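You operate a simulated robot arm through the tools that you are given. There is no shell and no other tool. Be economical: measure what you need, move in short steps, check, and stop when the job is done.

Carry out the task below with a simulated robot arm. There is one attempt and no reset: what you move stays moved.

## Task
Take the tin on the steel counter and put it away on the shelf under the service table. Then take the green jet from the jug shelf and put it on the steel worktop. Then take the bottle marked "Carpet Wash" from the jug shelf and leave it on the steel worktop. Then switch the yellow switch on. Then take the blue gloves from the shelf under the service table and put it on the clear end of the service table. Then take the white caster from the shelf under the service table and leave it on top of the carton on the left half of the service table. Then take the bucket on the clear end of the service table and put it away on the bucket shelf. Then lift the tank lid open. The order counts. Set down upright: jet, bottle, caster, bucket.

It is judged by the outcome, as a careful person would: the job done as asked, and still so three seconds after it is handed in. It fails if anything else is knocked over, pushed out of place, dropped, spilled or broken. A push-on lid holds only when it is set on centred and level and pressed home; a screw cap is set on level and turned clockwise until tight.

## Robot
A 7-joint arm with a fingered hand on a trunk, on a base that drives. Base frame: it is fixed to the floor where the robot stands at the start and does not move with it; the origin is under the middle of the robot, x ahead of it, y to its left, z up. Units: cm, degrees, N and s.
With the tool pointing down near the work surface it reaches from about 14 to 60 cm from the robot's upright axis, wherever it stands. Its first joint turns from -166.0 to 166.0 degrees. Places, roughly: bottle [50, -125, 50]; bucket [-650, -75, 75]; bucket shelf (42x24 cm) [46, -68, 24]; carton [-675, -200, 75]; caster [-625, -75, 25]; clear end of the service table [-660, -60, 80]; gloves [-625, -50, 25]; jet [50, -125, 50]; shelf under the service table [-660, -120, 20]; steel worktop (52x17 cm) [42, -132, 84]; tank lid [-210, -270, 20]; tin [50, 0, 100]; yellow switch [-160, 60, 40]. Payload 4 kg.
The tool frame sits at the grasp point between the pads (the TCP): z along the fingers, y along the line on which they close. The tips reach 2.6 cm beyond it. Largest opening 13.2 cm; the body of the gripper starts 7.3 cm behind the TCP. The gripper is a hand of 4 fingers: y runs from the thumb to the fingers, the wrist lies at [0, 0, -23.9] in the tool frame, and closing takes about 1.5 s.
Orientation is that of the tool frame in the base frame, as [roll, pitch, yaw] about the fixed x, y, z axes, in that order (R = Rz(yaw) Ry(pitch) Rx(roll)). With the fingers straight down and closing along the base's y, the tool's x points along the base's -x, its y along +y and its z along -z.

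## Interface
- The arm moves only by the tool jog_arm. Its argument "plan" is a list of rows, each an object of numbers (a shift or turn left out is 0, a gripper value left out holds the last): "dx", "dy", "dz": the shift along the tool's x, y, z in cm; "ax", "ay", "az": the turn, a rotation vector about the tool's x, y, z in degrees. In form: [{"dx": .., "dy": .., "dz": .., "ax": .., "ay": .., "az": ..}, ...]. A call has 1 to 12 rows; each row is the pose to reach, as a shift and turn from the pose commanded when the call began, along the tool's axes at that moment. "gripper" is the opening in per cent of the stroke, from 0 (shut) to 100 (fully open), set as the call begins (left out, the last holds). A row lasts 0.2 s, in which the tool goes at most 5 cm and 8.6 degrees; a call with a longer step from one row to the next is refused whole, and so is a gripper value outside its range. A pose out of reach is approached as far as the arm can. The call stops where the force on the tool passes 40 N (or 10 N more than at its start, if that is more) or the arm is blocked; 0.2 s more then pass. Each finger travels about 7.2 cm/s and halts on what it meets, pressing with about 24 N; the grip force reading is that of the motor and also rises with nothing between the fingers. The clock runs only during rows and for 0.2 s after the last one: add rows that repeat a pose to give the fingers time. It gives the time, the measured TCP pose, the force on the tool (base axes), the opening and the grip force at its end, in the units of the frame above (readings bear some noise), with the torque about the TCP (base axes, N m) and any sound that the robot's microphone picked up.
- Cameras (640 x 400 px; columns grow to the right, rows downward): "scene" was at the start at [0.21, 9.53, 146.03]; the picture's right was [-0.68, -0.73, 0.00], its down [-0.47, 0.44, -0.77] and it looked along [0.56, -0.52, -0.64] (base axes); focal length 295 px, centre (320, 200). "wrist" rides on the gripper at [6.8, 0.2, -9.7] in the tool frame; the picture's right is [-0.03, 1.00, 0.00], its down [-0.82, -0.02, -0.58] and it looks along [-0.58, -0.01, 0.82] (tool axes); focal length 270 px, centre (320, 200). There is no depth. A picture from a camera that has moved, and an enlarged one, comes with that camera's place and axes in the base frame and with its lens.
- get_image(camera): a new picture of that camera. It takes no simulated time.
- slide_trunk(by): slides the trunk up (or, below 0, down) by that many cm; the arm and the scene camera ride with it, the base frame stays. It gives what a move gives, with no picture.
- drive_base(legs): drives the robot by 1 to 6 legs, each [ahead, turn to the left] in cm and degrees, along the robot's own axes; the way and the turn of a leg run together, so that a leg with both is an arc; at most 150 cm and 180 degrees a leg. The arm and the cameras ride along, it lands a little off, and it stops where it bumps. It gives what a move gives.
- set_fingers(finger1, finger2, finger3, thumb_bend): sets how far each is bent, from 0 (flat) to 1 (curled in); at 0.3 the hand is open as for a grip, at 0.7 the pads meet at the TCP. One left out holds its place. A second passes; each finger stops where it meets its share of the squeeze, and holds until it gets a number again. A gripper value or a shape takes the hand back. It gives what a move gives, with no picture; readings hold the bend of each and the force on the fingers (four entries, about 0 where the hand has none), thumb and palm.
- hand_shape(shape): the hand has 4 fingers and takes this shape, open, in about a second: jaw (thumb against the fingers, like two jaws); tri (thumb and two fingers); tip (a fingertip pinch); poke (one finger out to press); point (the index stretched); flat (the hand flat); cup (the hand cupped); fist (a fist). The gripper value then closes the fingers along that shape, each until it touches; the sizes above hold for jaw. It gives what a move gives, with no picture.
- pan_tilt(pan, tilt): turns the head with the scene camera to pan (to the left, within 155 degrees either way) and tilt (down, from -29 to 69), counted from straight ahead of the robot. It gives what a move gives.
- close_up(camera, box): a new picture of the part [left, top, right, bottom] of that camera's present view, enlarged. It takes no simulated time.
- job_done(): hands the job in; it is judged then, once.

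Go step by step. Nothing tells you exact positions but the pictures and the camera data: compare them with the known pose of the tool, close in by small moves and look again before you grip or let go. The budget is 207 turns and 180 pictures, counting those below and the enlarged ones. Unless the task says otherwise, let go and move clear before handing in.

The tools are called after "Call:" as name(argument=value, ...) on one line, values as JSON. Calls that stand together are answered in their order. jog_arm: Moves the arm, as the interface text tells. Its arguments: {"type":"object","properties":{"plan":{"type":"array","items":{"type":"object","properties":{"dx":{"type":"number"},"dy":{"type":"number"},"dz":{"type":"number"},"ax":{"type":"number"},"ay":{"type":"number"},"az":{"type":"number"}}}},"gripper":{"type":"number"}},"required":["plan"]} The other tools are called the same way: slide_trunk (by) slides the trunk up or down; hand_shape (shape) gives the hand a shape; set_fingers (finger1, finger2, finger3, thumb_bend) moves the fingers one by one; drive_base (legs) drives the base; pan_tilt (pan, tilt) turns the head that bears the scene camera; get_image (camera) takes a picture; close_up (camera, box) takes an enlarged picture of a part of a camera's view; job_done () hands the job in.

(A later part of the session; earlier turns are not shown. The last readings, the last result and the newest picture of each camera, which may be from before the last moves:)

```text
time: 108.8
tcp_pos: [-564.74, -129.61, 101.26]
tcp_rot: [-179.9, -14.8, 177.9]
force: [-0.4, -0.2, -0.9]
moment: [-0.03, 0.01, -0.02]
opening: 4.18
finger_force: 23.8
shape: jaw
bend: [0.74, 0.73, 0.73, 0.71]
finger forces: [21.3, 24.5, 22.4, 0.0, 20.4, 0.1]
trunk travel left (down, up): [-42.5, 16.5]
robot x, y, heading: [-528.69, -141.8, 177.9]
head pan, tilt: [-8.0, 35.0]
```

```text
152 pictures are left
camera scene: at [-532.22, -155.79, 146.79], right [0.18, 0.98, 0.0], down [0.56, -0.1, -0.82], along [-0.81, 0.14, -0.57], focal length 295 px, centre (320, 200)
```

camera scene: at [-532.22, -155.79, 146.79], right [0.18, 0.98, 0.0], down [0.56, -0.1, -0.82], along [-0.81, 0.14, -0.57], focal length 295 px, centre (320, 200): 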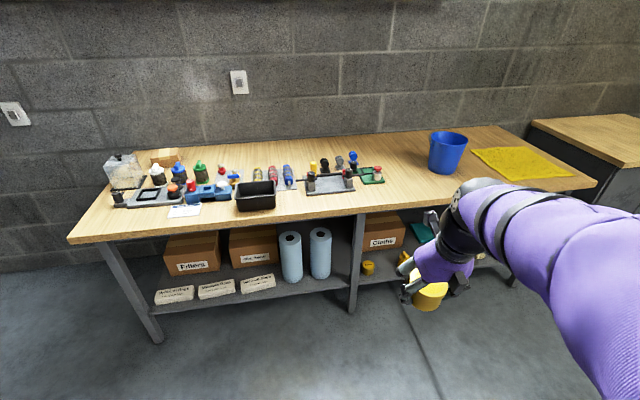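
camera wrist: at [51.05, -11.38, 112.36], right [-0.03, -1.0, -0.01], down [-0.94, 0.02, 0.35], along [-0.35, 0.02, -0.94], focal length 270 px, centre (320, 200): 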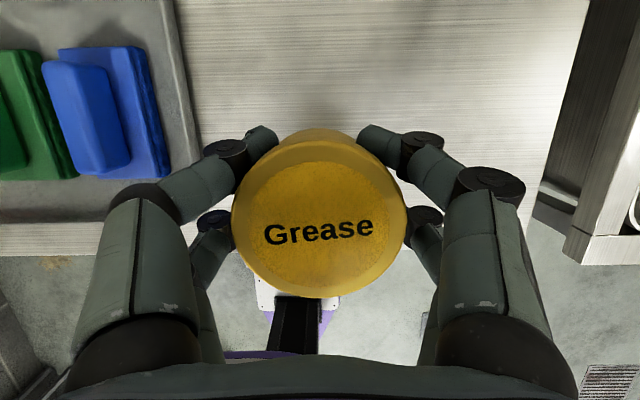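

Call:
slide_trunk(by=-40)

Call:
pan_tilt(pan=-10, tilt=25)

Call:
get_image(camera="scene")

Call:
get_image(camera="wrist")

```text
time: 112.6
tcp_pos: [-564.83, -129.54, 61.26]
tcp_rot: [-179.8, -14.9, 177.9]
force: [-0.7, 0.0, -2.2]
moment: [0.02, 0.03, 0.01]
opening: 4.12
finger_force: 23.8
shape: jaw
bend: [0.74, 0.73, 0.73, 0.71]
finger forces: [21.3, 24.6, 22.4, 0.0, 20.5, 0.1]
trunk travel left (down, up): [-2.5, 56.5]
robot x, y, heading: [-528.72, -141.94, 177.6]
head pan, tilt: [-8.0, 35.0]
```

```text
time: 113.3
tcp_pos: [-564.79, -129.67, 61.31]
tcp_rot: [-179.9, -14.9, 177.9]
force: [0.8, -0.2, -1.8]
moment: [0.0, 0.03, -0.02]
opening: 4.12
finger_force: 23.6
shape: jaw
bend: [0.74, 0.73, 0.73, 0.71]
finger forces: [21.4, 24.5, 22.4, 0.0, 20.5, 0.0]
trunk travel left (down, up): [-2.5, 56.5]
robot x, y, heading: [-528.92, -142.0, 178.0]
head pan, tilt: [-10.0, 25.0]
```

```text
151 pictures are left
camera scene: at [-532.55, -155.4, 108.36], right [0.21, 0.98, 0.0], down [0.41, -0.09, -0.91], along [-0.89, 0.19, -0.42], focal length 295 px, centre (320, 200)
```

scene: 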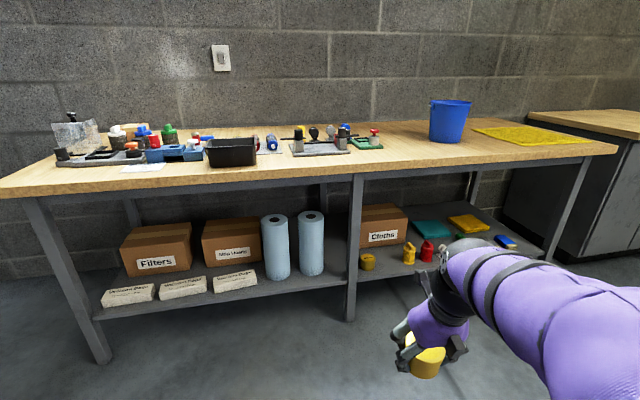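

```text
150 pictures are left
camera wrist: at [-568.77, -129.22, 72.34], right [0.06, 1.0, -0.01], down [0.94, -0.05, 0.35], along [0.35, -0.03, -0.94], focal length 270 px, centre (320, 200)
```

wrist: 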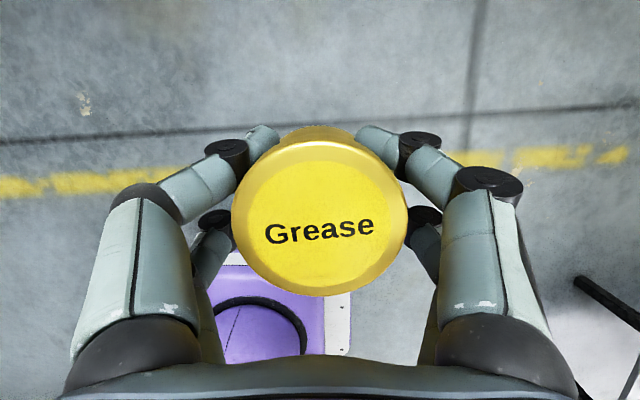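

Free spot on the shelf: about (-633.5,-99), between the other tin and the yellow caster but nearer the front. First I test low reach here in free space.

Call:
jog_arm(plan=[{"dx": 0.43, "dz": 4.4}, {"dx": 0.86, "dz": 8.8}, {"dx": 1.3, "dz": 13.2}, {"dx": 1.7, "dz": 17.6}, {"dx": 2.2, "dz": 22}, {"dx": 2.6, "dz": 26.4}, {"dx": 3, "dz": 30.8}, {"dx": 3.4, "dz": 33.4}, {"dx": 3.4, "dz": 33.4}])

Call:
pan_tilt(pan=-25, tilt=30)

Call:
get_image(camera="scene")

```text
time: 115.3
tcp_pos: [-576.63, -129.44, 29.9]
tcp_rot: [-179.9, -14.9, 178.1]
force: [-0.6, 0.0, -1.7]
moment: [-0.01, -0.01, -0.01]
opening: 4.12
finger_force: 23.9
shape: jaw
bend: [0.74, 0.73, 0.73, 0.71]
finger forces: [22.2, 24.8, 22.7, 0.0, 20.7, 0.0]
trunk travel left (down, up): [-2.5, 56.5]
robot x, y, heading: [-528.99, -141.86, 178.0]
head pan, tilt: [-10.0, 25.0]
```

```text
time: 116.1
tcp_pos: [-576.65, -129.27, 29.94]
tcp_rot: [-179.9, -14.9, 177.9]
force: [-0.4, -0.2, -2.2]
moment: [0.02, 0.02, 0.01]
opening: 4.14
finger_force: 23.9
shape: jaw
bend: [0.74, 0.73, 0.73, 0.71]
finger forces: [22.2, 24.9, 22.7, 0.1, 20.7, 0.1]
trunk travel left (down, up): [-2.5, 56.5]
robot x, y, heading: [-528.46, -141.9, 178.1]
head pan, tilt: [-25.0, 30.0]
```

```text
149 pictures are left
camera scene: at [-531.61, -153.22, 107.57], right [0.46, 0.89, 0.0], down [0.45, -0.23, -0.87], along [-0.77, 0.39, -0.5], focal length 295 px, centre (320, 200)
```

scene: 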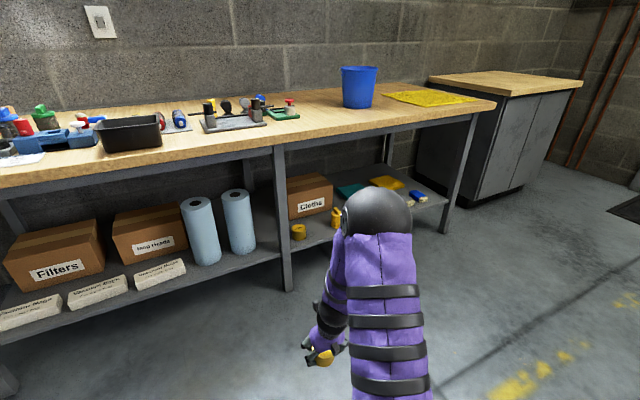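

The low pose works here, but the elbow sits ahead of the hand. I test a longer reach.

Call:
jog_arm(plan=[{"dx": 2.6, "dz": 2}, {"dx": 5.2, "dz": 4}, {"dx": 7.8, "dz": 6}, {"dx": 10.3, "dz": 7.9}, {"dx": 10.3, "dz": 7.9}])

Call:
get_image(camera="scene")

```text
time: 117.3
tcp_pos: [-588.52, -128.8, 24.66]
tcp_rot: [-179.9, -14.8, 177.9]
force: [0.5, -0.1, -2.4]
moment: [-0.01, 0.01, 0.02]
opening: 4.11
finger_force: 24.0
shape: jaw
bend: [0.74, 0.73, 0.73, 0.71]
finger forces: [22.6, 25.1, 22.6, 0.0, 20.5, 0.0]
trunk travel left (down, up): [-2.5, 56.5]
robot x, y, heading: [-528.76, -141.71, 177.8]
head pan, tilt: [-25.0, 30.0]
```

```text
148 pictures are left
camera scene: at [-531.61, -153.21, 107.57], right [0.46, 0.89, 0.0], down [0.45, -0.23, -0.87], along [-0.77, 0.4, -0.5], focal length 295 px, centre (320, 200)
```

scene: 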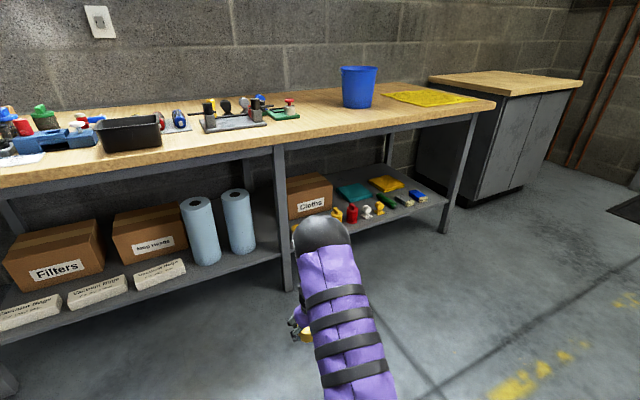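

Working the geometry out, the elbow stays up and behind the wrist, so a long reach (~72 cm) clears the table edge. Raising the tin a bit, lowering the trunk the rest, and shifting the base sideways.

Call:
jog_arm(plan=[{"dx": 1.2, "dz": -4.3}, {"dx": 2.6, "dz": -9.7}, {"dx": 2.6, "dz": -9.7}])

Call:
drive_base(legs=[[0, -55], [34.5, 0], [0, 57]])

Call:
pan_tilt(pan=-10, tilt=35)

Call:
get_image(camera="scene")

Call:
get_image(camera="wrist")

```text
refused: row 2 steps farther than a row can; nothing moved
```

```text
time: 125.2
tcp_pos: [-608.36, -103.45, 24.77]
tcp_rot: [-179.9, -14.8, -178.1]
force: [-0.5, -0.1, -1.0]
moment: [0.02, 0.03, -0.01]
opening: 4.11
finger_force: 24.0
shape: jaw
bend: [0.74, 0.73, 0.73, 0.71]
finger forces: [22.5, 25.0, 22.5, 0.0, 20.7, 0.1]
trunk travel left (down, up): [-2.5, 56.5]
robot x, y, heading: [-548.03, -112.4, -178.5]
head pan, tilt: [-25.0, 30.0]
```

```text
time: 126.0
tcp_pos: [-608.24, -103.45, 24.81]
tcp_rot: [-179.9, -15.0, -178.1]
force: [0.0, -0.2, -1.5]
moment: [0.0, 0.04, 0.01]
opening: 4.09
finger_force: 23.6
shape: jaw
bend: [0.74, 0.73, 0.73, 0.71]
finger forces: [22.4, 25.0, 22.5, 0.1, 20.7, 0.0]
trunk travel left (down, up): [-2.5, 56.5]
robot x, y, heading: [-548.14, -112.18, -178.1]
head pan, tilt: [-10.0, 35.0]
```

```text
147 pictures are left
camera scene: at [-550.18, -126.13, 106.79], right [0.14, 0.99, 0.0], down [0.57, -0.08, -0.82], along [-0.81, 0.12, -0.57], focal length 295 px, centre (320, 200)
```

scene: 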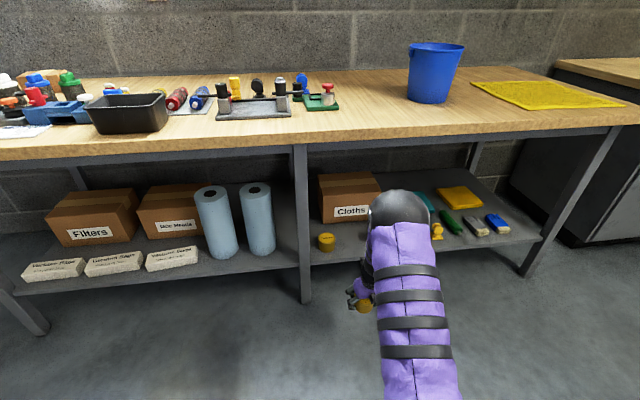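

```text
146 pictures are left
camera wrist: at [-612.3, -103.35, 35.86], right [-0.01, 1.0, -0.01], down [0.94, 0.01, 0.35], along [0.35, 0.0, -0.94], focal length 270 px, centre (320, 200)
```

wrist: 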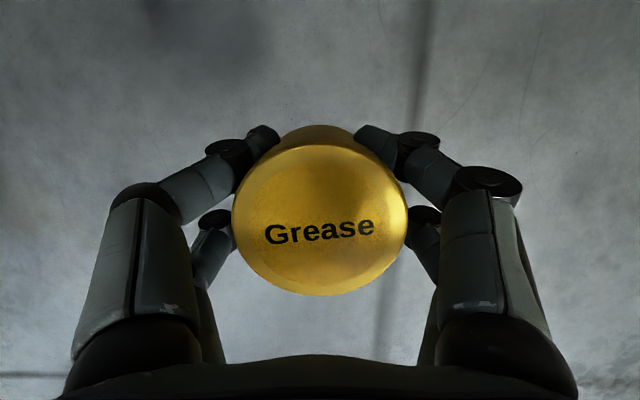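

Robot at (-548,-112). Shelf front edge x≈-629, z≈19.6. I extend and raise slightly (tin bottom ~5 cm above shelf), then drive straight in.

Call:
jog_arm(plan=[{"dx": 3.2, "dy": 1.3, "dz": -0.3}, {"dx": 6.4, "dy": 2.6, "dz": -0.6}, {"dx": 9.6, "dy": 3.9, "dz": -0.9}, {"dx": 12.8, "dy": 5, "dz": -1.25}, {"dx": 12.8, "dy": 5, "dz": -1.25}])

Call:
get_image(camera="wrist")

Call:
get_image(camera="scene")

```text
time: 127.2
tcp_pos: [-620.19, -98.83, 29.41]
tcp_rot: [-179.9, -14.7, -178.1]
force: [0.2, -0.4, -2.4]
moment: [-0.03, -0.02, -0.02]
opening: 4.1
finger_force: 24.4
shape: jaw
bend: [0.74, 0.73, 0.73, 0.71]
finger forces: [23.0, 25.3, 22.6, 0.0, 20.5, 0.1]
trunk travel left (down, up): [-2.5, 56.5]
robot x, y, heading: [-548.17, -112.42, -178.3]
head pan, tilt: [-10.0, 35.0]
```

```text
145 pictures are left
camera wrist: at [-624.26, -98.72, 40.44], right [-0.01, 1.0, -0.01], down [0.94, 0.01, 0.35], along [0.35, 0.0, -0.94], focal length 270 px, centre (320, 200)
```

wrist: 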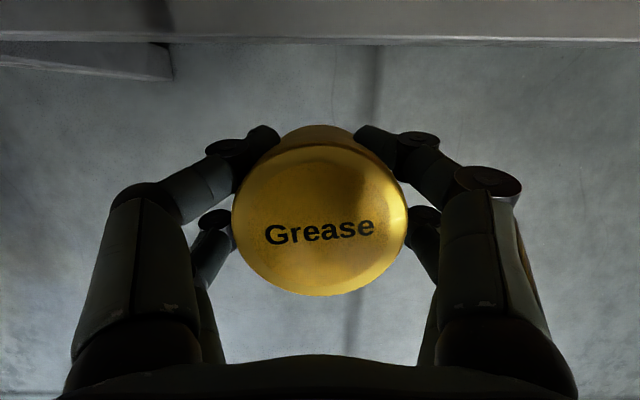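

```text
144 pictures are left
camera scene: at [-550.18, -126.14, 106.79], right [0.14, 0.99, 0.0], down [0.57, -0.08, -0.82], along [-0.81, 0.11, -0.57], focal length 295 px, centre (320, 200)
```

scene: 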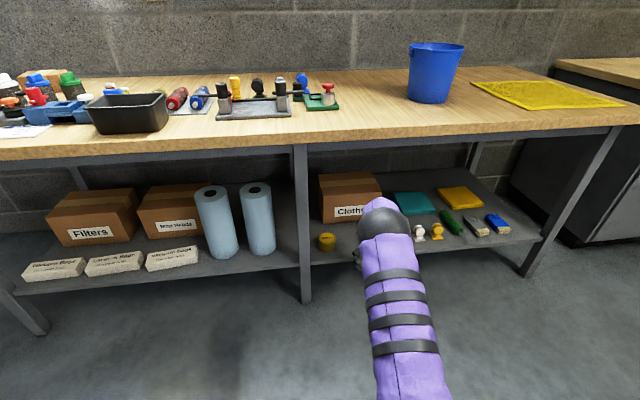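

Shelf edge visible at x≈-628. Driving in 14 cm.

Call:
drive_base(legs=[[14, 0]])

Call:
get_image(camera="wrist")

```text
time: 128.5
tcp_pos: [-634.27, -99.12, 29.28]
tcp_rot: [-180.0, -14.9, -178.2]
force: [-0.9, -0.3, -1.4]
moment: [-0.01, 0.02, 0.02]
opening: 4.07
finger_force: 24.4
shape: jaw
bend: [0.74, 0.73, 0.73, 0.71]
finger forces: [23.2, 25.5, 22.6, 0.0, 20.5, 0.0]
trunk travel left (down, up): [-2.5, 56.5]
robot x, y, heading: [-562.27, -112.86, -178.4]
head pan, tilt: [-10.0, 35.0]
```

```text
143 pictures are left
camera wrist: at [-638.44, -99.05, 40.43], right [-0.01, 1.0, -0.01], down [0.94, 0.01, 0.35], along [0.35, 0.0, -0.94], focal length 270 px, centre (320, 200)
```

wrist: 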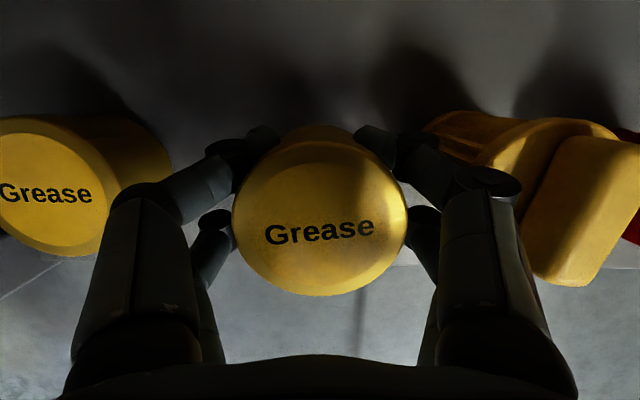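

Neighbour tin's edge is at y≈-111 and the caster's at y≈-92, so I shift 2.5 cm toward -y and lower.

Call:
jog_arm(plan=[{"dy": -1.3}, {"dy": -2.5}, {"dy": -2.5, "dx": -0.6, "dz": 2.4}, {"dy": -2.5, "dx": -1.17, "dz": 4.35}, {"dy": -2.5, "dx": -1.37, "dz": 5.1}, {"dy": -2.5, "dx": -1.37, "dz": 5.1}])

Call:
jog_arm(plan=[{"dx": -0.06, "dz": 0.25}, {"dx": -0.13, "dz": 0.5}, {"dx": -0.2, "dz": 0.75}, {"dx": -0.26, "dz": 1.0}])

```text
time: 129.4
tcp_pos: [-634.77, -101.5, 27.05]
tcp_rot: [179.8, -15.7, -178.1]
force: [5.8, -0.9, 19.9]
moment: [-0.08, -0.56, 0.01]
opening: 4.17
finger_force: 23.9
shape: jaw
bend: [0.74, 0.75, 0.76, 0.71]
finger forces: [22.9, 37.3, 33.8, 0.1, 23.1, 0.1]
trunk travel left (down, up): [-2.5, 56.5]
robot x, y, heading: [-562.16, -112.91, -178.3]
head pan, tilt: [-10.0, 35.0]
stopped in row 4: the force on the tool passed its limit at 52 N (the readings are from after the stop); the commanded pose is now the measured one
```

```text
time: 130.0
tcp_pos: [-634.86, -101.57, 27.11]
tcp_rot: [179.8, -15.9, -178.0]
force: [6.1, -0.7, 18.5]
moment: [-0.11, -0.58, 0.0]
opening: 4.2
finger_force: 23.9
shape: jaw
bend: [0.74, 0.75, 0.76, 0.71]
finger forces: [23.2, 35.7, 34.1, 0.0, 22.7, 0.0]
trunk travel left (down, up): [-2.5, 56.5]
robot x, y, heading: [-561.97, -112.72, -178.1]
head pan, tilt: [-10.0, 35.0]
stopped in row 2: the force on the tool passed its limit at 43 N (the readings are from after the stop); the commanded pose is now the measured one
```

Contact already at z≈27, so the shelf is a bit higher than I estimated. Checking picture.

Call:
get_image(camera="wrist")

Call:
get_image(camera="scene")

```text
142 pictures are left
camera wrist: at [-638.71, -101.48, 38.22], right [-0.01, 1.0, 0.0], down [0.94, 0.01, 0.33], along [0.33, 0.0, -0.94], focal length 270 px, centre (320, 200)
```

wrist: 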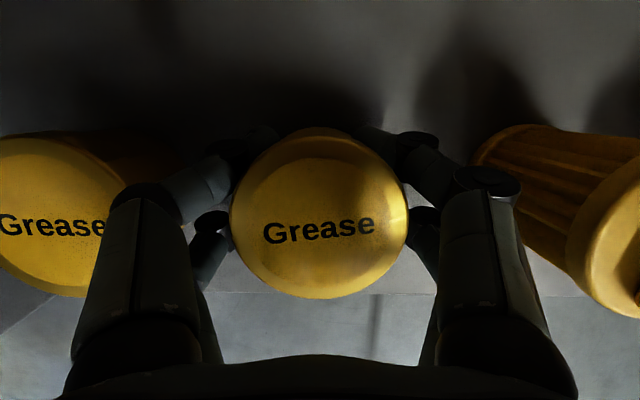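

```text
141 pictures are left
camera scene: at [-564.26, -126.62, 106.77], right [0.14, 0.99, 0.0], down [0.57, -0.08, -0.82], along [-0.81, 0.12, -0.57], focal length 295 px, centre (320, 200)
```

scene: 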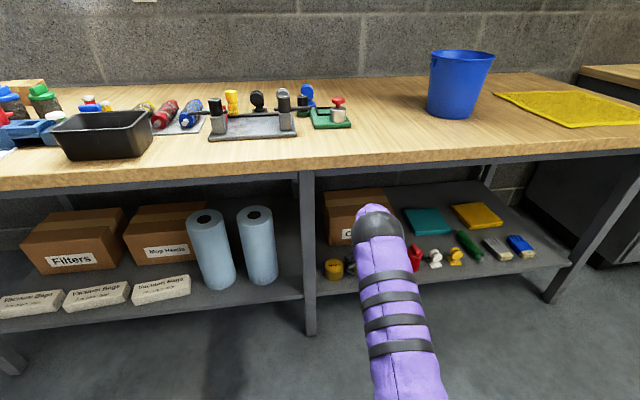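

The tin stands level with its neighbour on the shelf. Opening the hand gently.

Call:
jog_arm(plan=[{"dz": 0}, {"dz": 0}, {"dz": 0}, {"dz": 0}, {"dz": 0}, {"dz": 0}], gripper=68)

Call:
get_image(camera="wrist")

```text
time: 131.4
tcp_pos: [-635.03, -101.6, 27.14]
tcp_rot: [179.8, -16.1, -178.2]
force: [-7.4, 0.9, 28.9]
moment: [0.07, -0.24, 0.08]
opening: 8.14
finger_force: 0.1
shape: jaw
bend: [0.69, 0.74, 0.75, 0.6]
finger forces: [0.0, 13.9, 14.8, 0.0, 0.0, 0.1]
trunk travel left (down, up): [-2.5, 56.5]
robot x, y, heading: [-562.17, -112.96, -178.4]
head pan, tilt: [-10.0, 35.0]
```

```text
140 pictures are left
camera wrist: at [-638.75, -101.5, 38.29], right [-0.01, 1.0, 0.0], down [0.94, 0.01, 0.33], along [0.33, 0.0, -0.94], focal length 270 px, centre (320, 200)
```

wrist: 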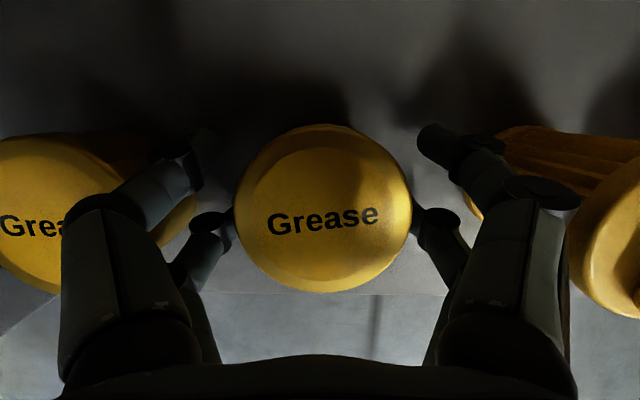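

Fingertips are still pressing on the shelf; I'll raise 1.5 cm straight up and look.

Call:
jog_arm(plan=[{"dx": 0.13, "dz": -0.5}, {"dx": 0.26, "dz": -1}, {"dx": 0.4, "dz": -1.5}, {"dx": 0.4, "dz": -1.5}])

Call:
get_image(camera="wrist")

```text
time: 132.4
tcp_pos: [-634.8, -101.58, 28.25]
tcp_rot: [179.9, -15.6, -178.1]
force: [-0.1, -1.0, -0.1]
moment: [0.04, 0.0, 0.02]
opening: 8.94
finger_force: 0.1
shape: jaw
bend: [0.69, 0.69, 0.69, 0.6]
finger forces: [0.0, 0.0, 0.0, 0.0, 0.1, 0.0]
trunk travel left (down, up): [-2.5, 56.5]
robot x, y, heading: [-562.08, -112.83, -178.3]
head pan, tilt: [-10.0, 35.0]
```

```text
139 pictures are left
camera wrist: at [-638.73, -101.46, 39.34], right [-0.01, 1.0, -0.01], down [0.94, 0.01, 0.34], along [0.34, 0.0, -0.94], focal length 270 px, centre (320, 200)
```

wrist: 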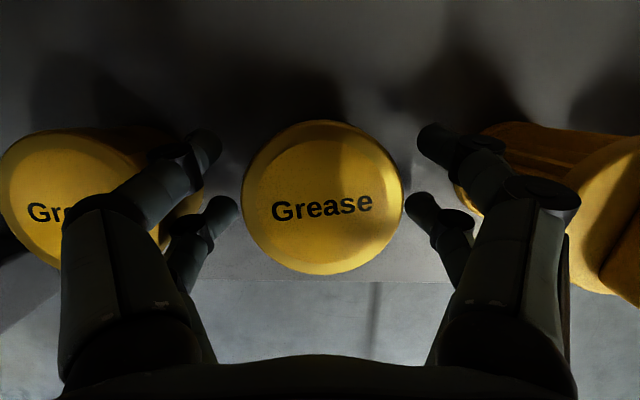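

The tin stands alone. Retreating up along the tool axis, then backing out.

Call:
jog_arm(plan=[{"dz": -2.5}, {"dz": -5}, {"dz": -7}, {"dz": -7}])

Call:
drive_base(legs=[[-40, 0]])

Call:
get_image(camera="scene")

```text
time: 133.4
tcp_pos: [-632.92, -101.55, 35.1]
tcp_rot: [-180.0, -15.8, -178.1]
force: [0.0, -0.3, -0.6]
moment: [-0.02, -0.02, -0.02]
opening: 8.96
finger_force: 0.0
shape: jaw
bend: [0.69, 0.69, 0.69, 0.6]
finger forces: [0.0, 0.0, 0.0, 0.1, 0.0, 0.0]
trunk travel left (down, up): [-2.5, 56.5]
robot x, y, heading: [-562.18, -112.78, -178.1]
head pan, tilt: [-10.0, 35.0]
```

```text
time: 135.9
tcp_pos: [-592.78, -100.16, 35.14]
tcp_rot: [179.9, -15.7, -178.3]
force: [0.8, 0.0, -0.2]
moment: [-0.01, -0.02, -0.02]
opening: 8.96
finger_force: 0.2
shape: jaw
bend: [0.69, 0.69, 0.69, 0.6]
finger forces: [0.1, 0.0, 0.0, 0.1, 0.1, 0.0]
trunk travel left (down, up): [-2.5, 56.5]
robot x, y, heading: [-521.87, -111.37, -178.3]
head pan, tilt: [-10.0, 35.0]
```

```text
138 pictures are left
camera scene: at [-524.23, -125.39, 106.79], right [0.15, 0.99, 0.0], down [0.57, -0.08, -0.82], along [-0.81, 0.12, -0.57], focal length 295 px, centre (320, 200)
```

scene: 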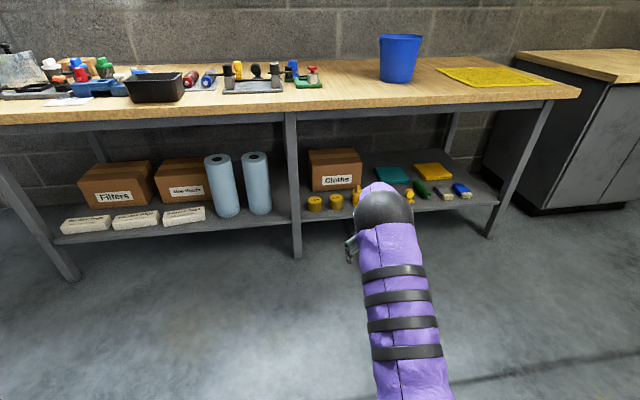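

Tin is on the shelf next to the other. While here, a close look at the rest of the shelf for later.

Call:
close_up(camera="scene", box=[290, 130, 510, 230])

Call:
close_up(camera="scene", box=[0, 20, 340, 130])

```text
2.91 times, centred on (400, 180) of scene
camera zoom: at [-524.23, -125.39, 106.79], right [0.15, 0.99, 0.0], down [0.57, -0.08, -0.82], along [-0.81, 0.12, -0.57], focal length 859 px, centre (87, 258)
```

zoom: 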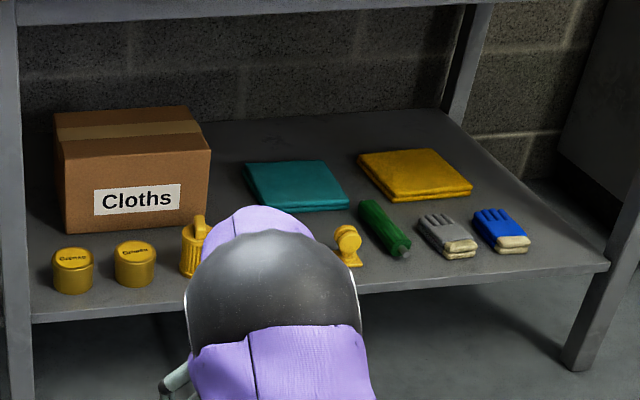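

```text
1.88 times, centred on (170, 75) of scene
camera zoom: at [-524.23, -125.39, 106.79], right [0.15, 0.99, 0.0], down [0.57, -0.08, -0.82], along [-0.81, 0.12, -0.57], focal length 556 px, centre (602, 435)
```

zoom: 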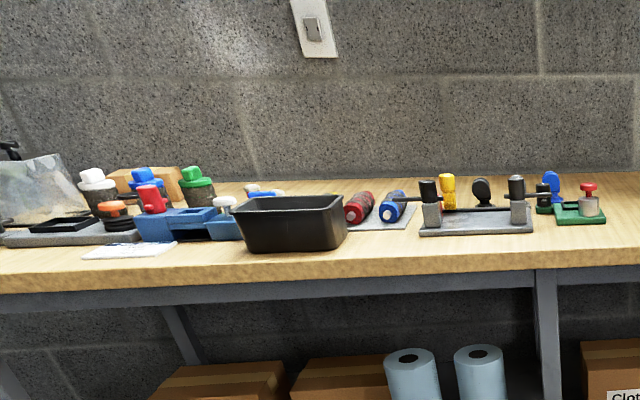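

Blue gloves are at about (-637,-36); carton is the small brown one at the left rear. Now raise, retract and head back to the sink bench.

Call:
slide_trunk(by=40)

Call:
jog_arm(plan=[{"dx": -2.5, "dz": -3.3}, {"dx": -5, "dz": -6.6}, {"dx": -7.5, "dz": -9.9}, {"dx": -10, "dz": -13.2}, {"dx": -12.5, "dz": -16.5}, {"dx": -15, "dz": -19.8}, {"dx": -17.5, "dz": -23.1}, {"dx": -20, "dz": -26.4}, {"dx": -22.5, "dz": -29.7}, {"dx": -25, "dz": -33}, {"dx": -25, "dz": -33}])

Call:
drive_base(legs=[[0, 91], [32, 0], [0, 91]])

Call:
pan_tilt(pan=0, tilt=25)

Call:
get_image(camera="scene")

```text
time: 139.7
tcp_pos: [-592.67, -100.08, 75.16]
tcp_rot: [179.9, -15.7, -178.4]
force: [-0.6, -0.3, 0.0]
moment: [-0.01, -0.02, -0.02]
opening: 8.96
finger_force: 0.0
shape: jaw
bend: [0.69, 0.69, 0.69, 0.6]
finger forces: [0.0, 0.0, 0.1, 0.0, 0.1, 0.0]
trunk travel left (down, up): [-42.5, 16.5]
robot x, y, heading: [-521.94, -111.83, -178.3]
head pan, tilt: [-10.0, 35.0]
```

```text
time: 142.1
tcp_pos: [-559.55, -99.12, 99.87]
tcp_rot: [179.9, -15.8, -178.3]
force: [1.3, 0.2, -0.1]
moment: [-0.04, -0.02, -0.03]
opening: 8.96
finger_force: 0.1
shape: jaw
bend: [0.69, 0.69, 0.69, 0.6]
finger forces: [0.0, 0.0, 0.0, 0.0, 0.1, 0.1]
trunk travel left (down, up): [-42.5, 16.5]
robot x, y, heading: [-521.78, -111.59, -178.4]
head pan, tilt: [-10.0, 35.0]
```

```text
time: 152.6
tcp_pos: [-484.89, -159.29, 99.71]
tcp_rot: [180.0, -15.8, -1.9]
force: [-0.1, -0.7, -1.1]
moment: [0.02, 0.0, -0.01]
opening: 8.93
finger_force: 0.1
shape: jaw
bend: [0.69, 0.69, 0.69, 0.6]
finger forces: [0.0, 0.1, 0.1, 0.0, 0.0, 0.0]
trunk travel left (down, up): [-42.5, 16.5]
robot x, y, heading: [-521.56, -144.45, -2.0]
head pan, tilt: [-10.0, 35.0]
```

```text
time: 153.3
tcp_pos: [-484.86, -159.26, 99.89]
tcp_rot: [179.8, -15.8, -1.9]
force: [-0.1, 0.5, 0.5]
moment: [0.03, 0.04, -0.01]
opening: 8.94
finger_force: 0.0
shape: jaw
bend: [0.69, 0.69, 0.69, 0.6]
finger forces: [0.0, 0.1, 0.0, 0.0, 0.0, 0.0]
trunk travel left (down, up): [-42.5, 16.5]
robot x, y, heading: [-521.95, -144.31, -2.0]
head pan, tilt: [0.0, 25.0]
```

```text
135 pictures are left
camera scene: at [-518.05, -129.29, 148.36], right [-0.03, -1.0, 0.0], down [-0.42, 0.01, -0.91], along [0.91, -0.03, -0.42], focal length 295 px, centre (320, 200)
```

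scene: 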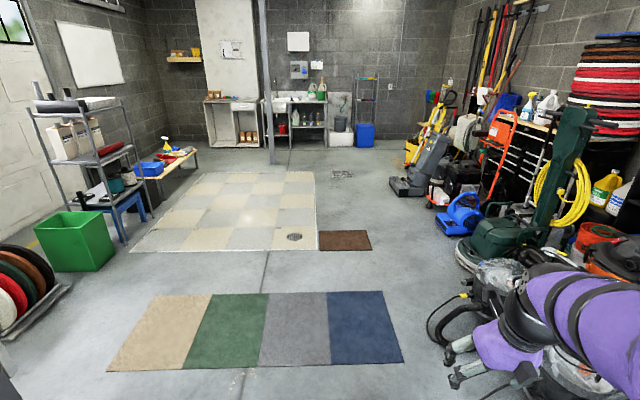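

The straight way back along y≈-140 is clear (only flat mats and tiles). Driving.

Call:
drive_base(legs=[[0, 3.5], [150, 0]])

Call:
drive_base(legs=[[150, 0]])

```text
time: 161.1
tcp_pos: [-334.88, -150.36, 99.73]
tcp_rot: [180.0, -15.8, 2.9]
force: [0.1, -0.1, 0.0]
moment: [-0.01, 0.01, 0.01]
opening: 8.98
finger_force: 0.1
shape: jaw
bend: [0.69, 0.69, 0.69, 0.6]
finger forces: [0.0, 0.0, 0.1, 0.0, 0.0, 0.0]
trunk travel left (down, up): [-42.5, 16.5]
robot x, y, heading: [-372.72, -138.42, 2.9]
head pan, tilt: [0.0, 25.0]
```

```text
time: 168.4
tcp_pos: [-187.88, -141.98, 99.84]
tcp_rot: [179.8, -15.8, 3.5]
force: [-0.3, 0.1, 0.4]
moment: [0.01, -0.01, 0.0]
opening: 8.95
finger_force: 0.2
shape: jaw
bend: [0.69, 0.69, 0.69, 0.6]
finger forces: [0.0, 0.0, 0.0, 0.1, 0.0, 0.1]
trunk travel left (down, up): [-42.5, 16.5]
robot x, y, heading: [-226.28, -130.5, 3.3]
head pan, tilt: [0.0, 25.0]
```

Call:
drive_base(legs=[[0, -3], [146, 0]])

Call:
get_image(camera="scene")

```text
time: 175.9
tcp_pos: [-46.56, -142.48, 99.74]
tcp_rot: [179.9, -15.7, 0.5]
force: [0.2, 0.7, -0.4]
moment: [0.02, -0.04, -0.07]
opening: 8.97
finger_force: 0.1
shape: jaw
bend: [0.69, 0.69, 0.69, 0.6]
finger forces: [0.1, 0.1, 0.0, 0.0, 0.0, 0.1]
trunk travel left (down, up): [-42.5, 16.5]
robot x, y, heading: [-84.38, -129.56, 0.5]
head pan, tilt: [0.0, 25.0]
```

```text
134 pictures are left
camera scene: at [-81.06, -113.95, 148.37], right [0.01, -1.0, 0.0], down [-0.42, 0.0, -0.91], along [0.91, 0.01, -0.42], focal length 295 px, centre (320, 200)
```

scene: 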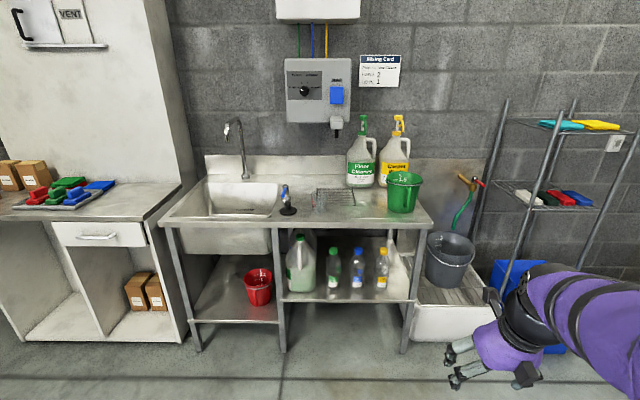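

Call:
close_up(camera="scene", box=[180, 200, 440, 350])

Call:
close_up(camera="scene", box=[240, 100, 460, 230])

```text
2.46 times, centred on (310, 275) of scene
camera zoom: at [-81.06, -113.95, 148.37], right [0.01, -1.0, 0.0], down [-0.42, 0.0, -0.91], along [0.91, 0.01, -0.42], focal length 727 px, centre (345, 15)
```

zoom: 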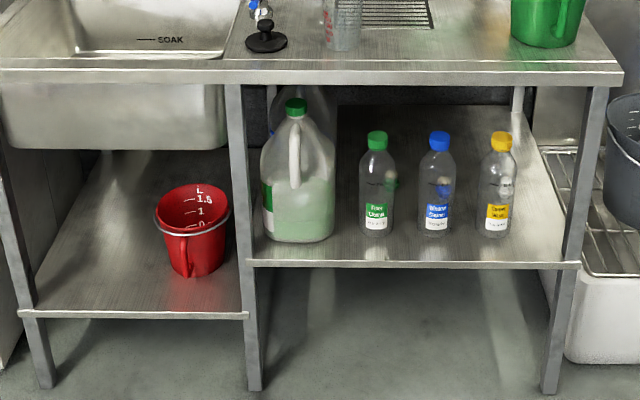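

```text
2.91 times, centred on (350, 165) of scene
camera zoom: at [-81.06, -113.95, 148.37], right [0.01, -1.0, 0.0], down [-0.42, 0.0, -0.91], along [0.91, 0.01, -0.42], focal length 859 px, centre (233, 302)
```

zoom: 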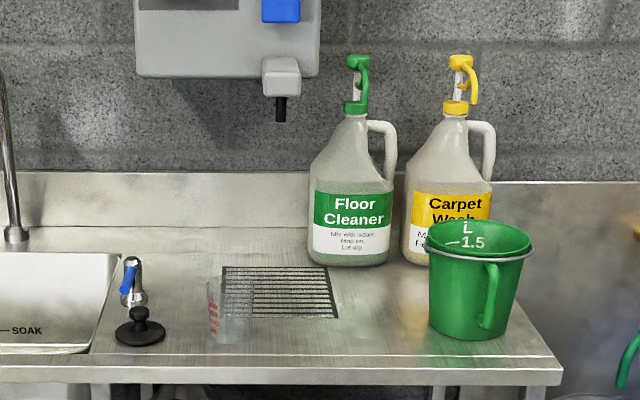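

The small bottles (green, blue, yellow caps) stand on the jug shelf and something green and blue is behind them. I'll get closer and lower to see.

Call:
drive_base(legs=[[28, 0]])

Call:
slide_trunk(by=-40)

Call:
pan_tilt(pan=-8, tilt=28)

Call:
close_up(camera="scene", box=[120, 50, 520, 300])

```text
time: 177.9
tcp_pos: [-18.81, -142.06, 99.78]
tcp_rot: [179.9, -15.8, 0.7]
force: [-0.2, 0.3, -0.5]
moment: [-0.01, -0.02, -0.04]
opening: 8.95
finger_force: 0.0
shape: jaw
bend: [0.69, 0.69, 0.69, 0.6]
finger forces: [0.1, 0.0, 0.1, 0.0, 0.0, 0.0]
trunk travel left (down, up): [-42.5, 16.5]
robot x, y, heading: [-56.42, -128.7, 0.8]
head pan, tilt: [0.0, 25.0]
```

```text
time: 181.7
tcp_pos: [-18.74, -142.05, 59.86]
tcp_rot: [179.9, -15.8, 0.7]
force: [-0.2, 0.5, 0.3]
moment: [-0.01, -0.05, -0.02]
opening: 8.95
finger_force: 0.1
shape: jaw
bend: [0.69, 0.69, 0.69, 0.6]
finger forces: [0.0, 0.0, 0.0, 0.0, 0.0, 0.0]
trunk travel left (down, up): [-2.5, 56.5]
robot x, y, heading: [-56.05, -129.02, 0.6]
head pan, tilt: [0.0, 25.0]
```

```text
time: 182.4
tcp_pos: [-18.81, -142.03, 59.79]
tcp_rot: [179.9, -15.9, 0.7]
force: [-0.1, 0.2, 0.9]
moment: [-0.03, 0.03, -0.01]
opening: 8.97
finger_force: 0.0
shape: jaw
bend: [0.69, 0.69, 0.69, 0.6]
finger forces: [0.0, 0.0, 0.0, 0.0, 0.0, 0.0]
trunk travel left (down, up): [-2.5, 56.5]
robot x, y, heading: [-56.09, -129.12, 0.8]
head pan, tilt: [-8.0, 28.0]
```

```text
1.60 times, centred on (320, 175) of scene
camera zoom: at [-53.49, -114.92, 107.89], right [-0.13, -0.99, 0.0], down [-0.47, 0.06, -0.88], along [0.88, -0.11, -0.47], focal length 472 px, centre (320, 240)
```

zoom: 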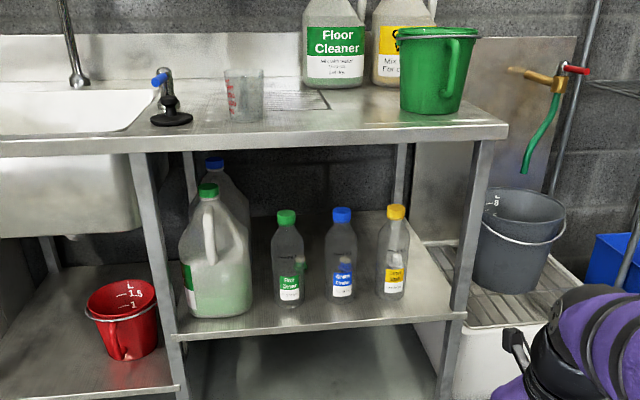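

Call:
close_up(camera="scene", box=[270, 160, 400, 250])

```text
4.44 times, centred on (335, 205) of scene
camera zoom: at [-53.49, -114.92, 107.89], right [-0.13, -0.99, 0.0], down [-0.47, 0.06, -0.88], along [0.88, -0.11, -0.47], focal length 1312 px, centre (253, 178)
```

zoom: 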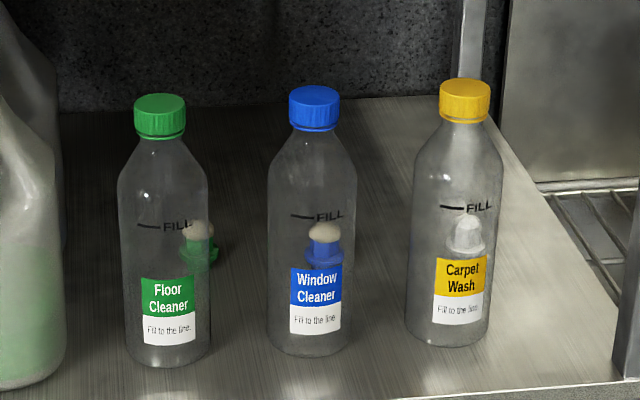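

The jets are small mushroom-like plugs behind the bottles; the green one sits at about (59,-124) behind the "Floor Cleaner" bottle, with only ~5 cm gaps between bottles. I'll have to move that bottle aside temporarily and return it exactly. First orient the hand near-horizontal in free space.

Call:
jog_arm(plan=[{"dx": 1.8, "dy": -2.2, "dz": 0.9, "ay": 4.9}, {"dx": 3.6, "dy": -4.5, "dz": 1.8, "ay": 9.8}, {"dx": 5.4, "dy": -6.7, "dz": 2.7, "ay": 14.7}, {"dx": 7.2, "dy": -9, "dz": 3.6, "ay": 19.6}, {"dx": 9, "dy": -11.2, "dz": 4.5, "ay": 24.5}, {"dx": 10.8, "dy": -13.5, "dz": 5.5, "ay": 29.4}, {"dx": 12.6, "dy": -15.7, "dz": 6.4, "ay": 34.3}, {"dx": 14.4, "dy": -18, "dz": 7.3, "ay": 39.2}, {"dx": 16.2, "dy": -20.2, "dz": 8.2, "ay": 44.1}, {"dx": 18.1, "dy": -22.5, "dz": 9.2, "ay": 49}, {"dx": 18.1, "dy": -22.5, "dz": 9.2, "ay": 49}], gripper=80)

Call:
get_image(camera="wrist")

Call:
get_image(camera="scene")

```text
time: 184.8
tcp_pos: [0.76, -119.52, 56.09]
tcp_rot: [179.6, -64.8, 0.9]
force: [-0.7, -0.2, -0.2]
moment: [-0.03, -0.01, -0.01]
opening: 10.57
finger_force: 0.1
shape: jaw
bend: [0.59, 0.59, 0.59, 0.45]
finger forces: [0.0, 0.0, 0.0, 0.0, 0.1, 0.0]
trunk travel left (down, up): [-2.5, 56.5]
robot x, y, heading: [-56.36, -129.25, 0.6]
head pan, tilt: [-8.0, 28.0]
```

```text
129 pictures are left
camera wrist: at [-5.03, -119.63, 66.31], right [0.0, -1.0, -0.02], down [-0.87, 0.01, -0.49], along [0.49, 0.02, -0.87], focal length 270 px, centre (320, 200)
```

wrist: 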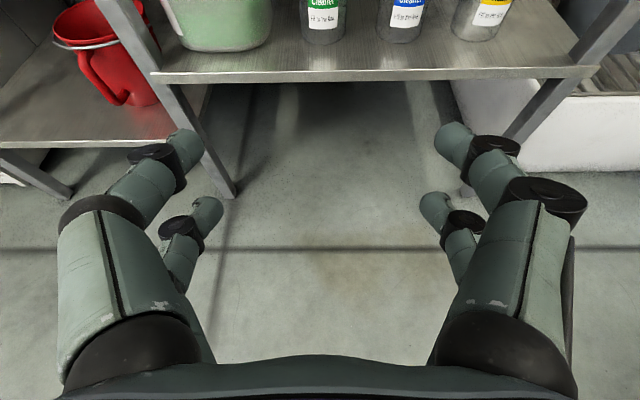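

```text
128 pictures are left
camera scene: at [-53.49, -114.92, 107.89], right [-0.13, -0.99, 0.0], down [-0.47, 0.06, -0.88], along [0.88, -0.11, -0.47], focal length 295 px, centre (320, 200)
```

scene: 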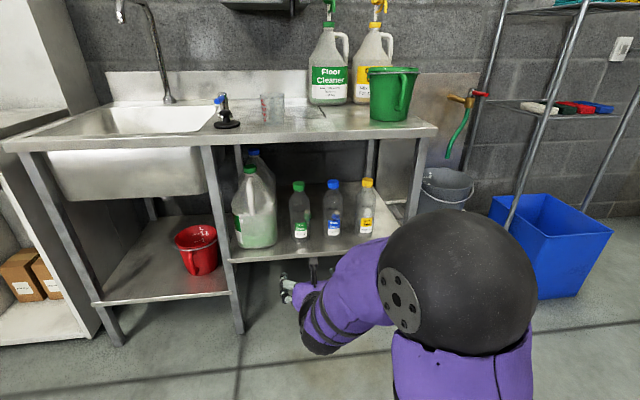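

Shelf front edge x≈33, Floor Cleaner bottle axis ≈(45.7,-119.5), radius 3.5. Driving forward to pre-grasp.

Call:
drive_base(legs=[[32, 0]])

Call:
get_image(camera="wrist")

```text
time: 186.9
tcp_pos: [33.33, -119.71, 56.13]
tcp_rot: [179.7, -64.8, 0.5]
force: [0.3, -0.2, 0.4]
moment: [-0.02, 0.01, 0.04]
opening: 10.57
finger_force: 0.0
shape: jaw
bend: [0.59, 0.59, 0.59, 0.45]
finger forces: [0.1, 0.0, 0.0, 0.0, 0.0, 0.0]
trunk travel left (down, up): [-2.5, 56.5]
robot x, y, heading: [-24.02, -128.82, 0.0]
head pan, tilt: [-8.0, 28.0]
```

```text
127 pictures are left
camera wrist: at [27.63, -119.92, 66.32], right [-0.01, -1.0, -0.02], down [-0.87, 0.02, -0.49], along [0.49, 0.01, -0.87], focal length 270 px, centre (320, 200)
```

wrist: 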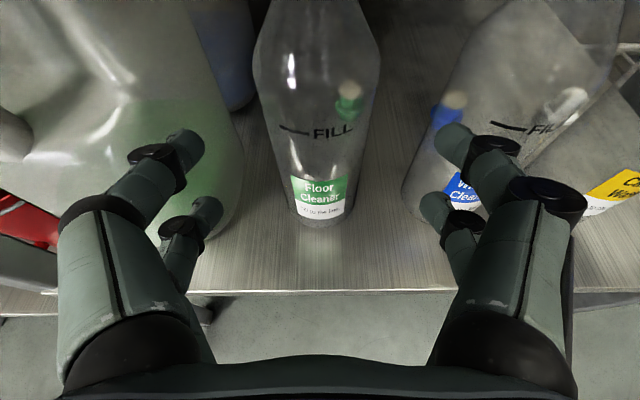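

Clear view. Advancing with narrower opening.

Call:
jog_arm(plan=[{"dx": 0.8}, {"dx": 2.35, "dz": 2}, {"dx": 2.35, "dz": 5}, {"dx": 2.35, "dz": 8}, {"dx": 2.35, "dz": 10.5}, {"dx": 2.35, "dz": 12.4}, {"dx": 2.35, "dz": 12.4}], gripper=73)

Call:
get_image(camera="wrist")

```text
time: 188.5
tcp_pos: [45.68, -119.86, 52.79]
tcp_rot: [179.7, -64.8, 0.4]
force: [0.4, -0.1, 0.0]
moment: [0.01, -0.01, -0.01]
opening: 9.69
finger_force: 0.1
shape: jaw
bend: [0.65, 0.65, 0.65, 0.54]
finger forces: [0.0, 0.1, 0.0, 0.0, 0.1, 0.0]
trunk travel left (down, up): [-2.5, 56.5]
robot x, y, heading: [-24.01, -128.96, 0.4]
head pan, tilt: [-8.0, 28.0]
```

```text
126 pictures are left
camera wrist: at [40.0, -120.15, 63.2], right [-0.01, -1.0, -0.02], down [-0.87, 0.02, -0.49], along [0.49, 0.01, -0.87], focal length 270 px, centre (320, 200)
```

wrist: 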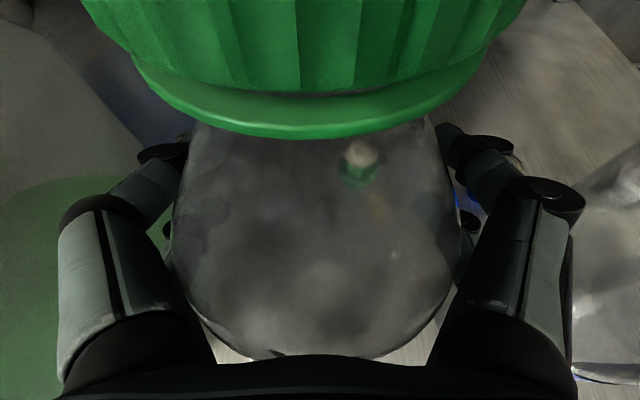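

Bottle is between the fingers. Closing, then lifting slightly.

Call:
jog_arm(plan=[{"dz": 0}, {"dz": 0}, {"dz": 0}, {"dz": 0}, {"dz": 0}, {"dz": 0}, {"dz": 0}, {"dz": 0}], gripper=0)

Call:
get_image(camera="wrist")

```text
time: 190.3
tcp_pos: [45.75, -120.08, 53.01]
tcp_rot: [179.7, -64.8, 0.4]
force: [1.6, 0.6, 3.7]
moment: [0.01, -0.2, 0.0]
opening: 3.64
finger_force: 23.3
shape: jaw
bend: [0.8, 0.73, 0.73, 0.77]
finger forces: [52.7, 24.2, 27.2, 0.0, 49.2, 0.0]
trunk travel left (down, up): [-2.5, 56.5]
robot x, y, heading: [-23.61, -128.78, 0.0]
head pan, tilt: [-8.0, 28.0]
```

```text
125 pictures are left
camera wrist: at [39.98, -120.16, 63.25], right [-0.01, -1.0, -0.02], down [-0.87, 0.02, -0.49], along [0.49, 0.01, -0.87], focal length 270 px, centre (320, 200)
```

wrist: 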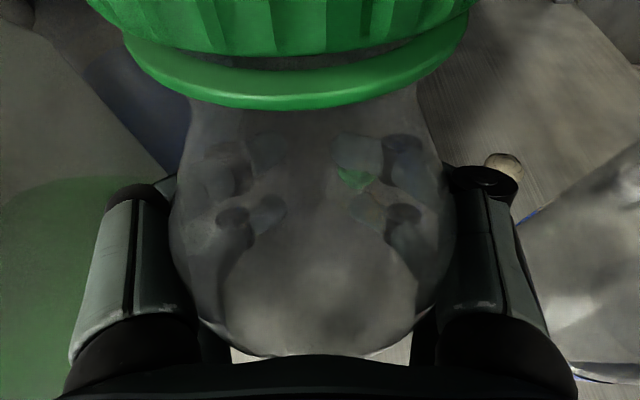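

Call:
jog_arm(plan=[{"dx": 0.9, "dz": -0.42}, {"dx": 1.8, "dz": -0.85}, {"dx": 3.6, "dz": -1.7}, {"dx": 5.4, "dz": -2.5}, {"dx": 5.4, "dz": -2.5}])

Call:
get_image(camera="wrist")

Call:
pan_tilt(pan=2, tilt=38)

Call:
get_image(camera="scene")

```text
time: 191.5
tcp_pos: [45.78, -119.81, 58.99]
tcp_rot: [179.7, -64.8, 0.3]
force: [0.4, 0.0, -0.1]
moment: [-0.04, -0.06, -0.02]
opening: 3.62
finger_force: 23.8
shape: jaw
bend: [0.8, 0.73, 0.73, 0.77]
finger forces: [51.6, 23.8, 26.4, 0.0, 48.0, 0.0]
trunk travel left (down, up): [-2.5, 56.5]
robot x, y, heading: [-23.69, -129.06, 0.1]
head pan, tilt: [-8.0, 28.0]
```

```text
124 pictures are left
camera wrist: at [40.02, -119.97, 69.28], right [-0.01, -1.0, -0.02], down [-0.87, 0.02, -0.49], along [0.49, 0.01, -0.87], focal length 270 px, centre (320, 200)
```

wrist: 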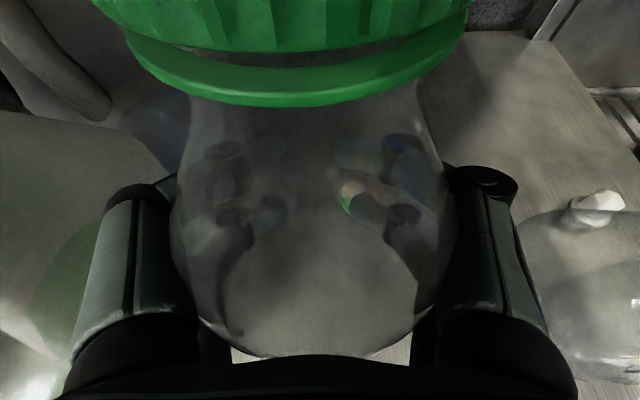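

```text
time: 192.3
tcp_pos: [45.78, -119.91, 59.04]
tcp_rot: [179.7, -64.6, 0.4]
force: [0.2, -0.5, -0.5]
moment: [0.0, -0.02, 0.03]
opening: 3.63
finger_force: 23.8
shape: jaw
bend: [0.8, 0.73, 0.73, 0.77]
finger forces: [51.7, 23.8, 26.3, 0.0, 48.0, 0.0]
trunk travel left (down, up): [-2.5, 56.5]
robot x, y, heading: [-23.76, -129.14, 0.2]
head pan, tilt: [2.0, 38.0]
```

```text
123 pictures are left
camera scene: at [-21.18, -113.14, 106.34], right [0.04, -1.0, 0.0], down [-0.61, -0.02, -0.79], along [0.79, 0.03, -0.62], focal length 295 px, centre (320, 200)
```

scene: 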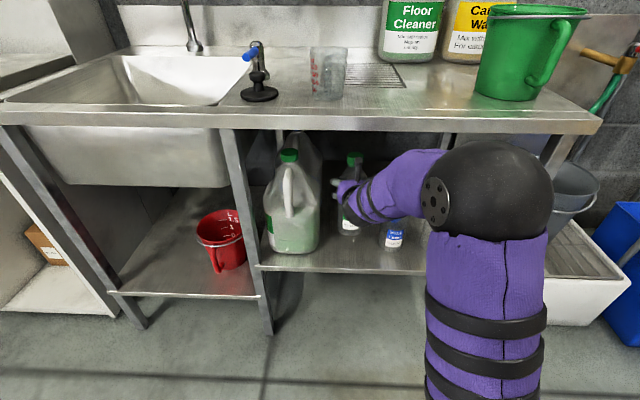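

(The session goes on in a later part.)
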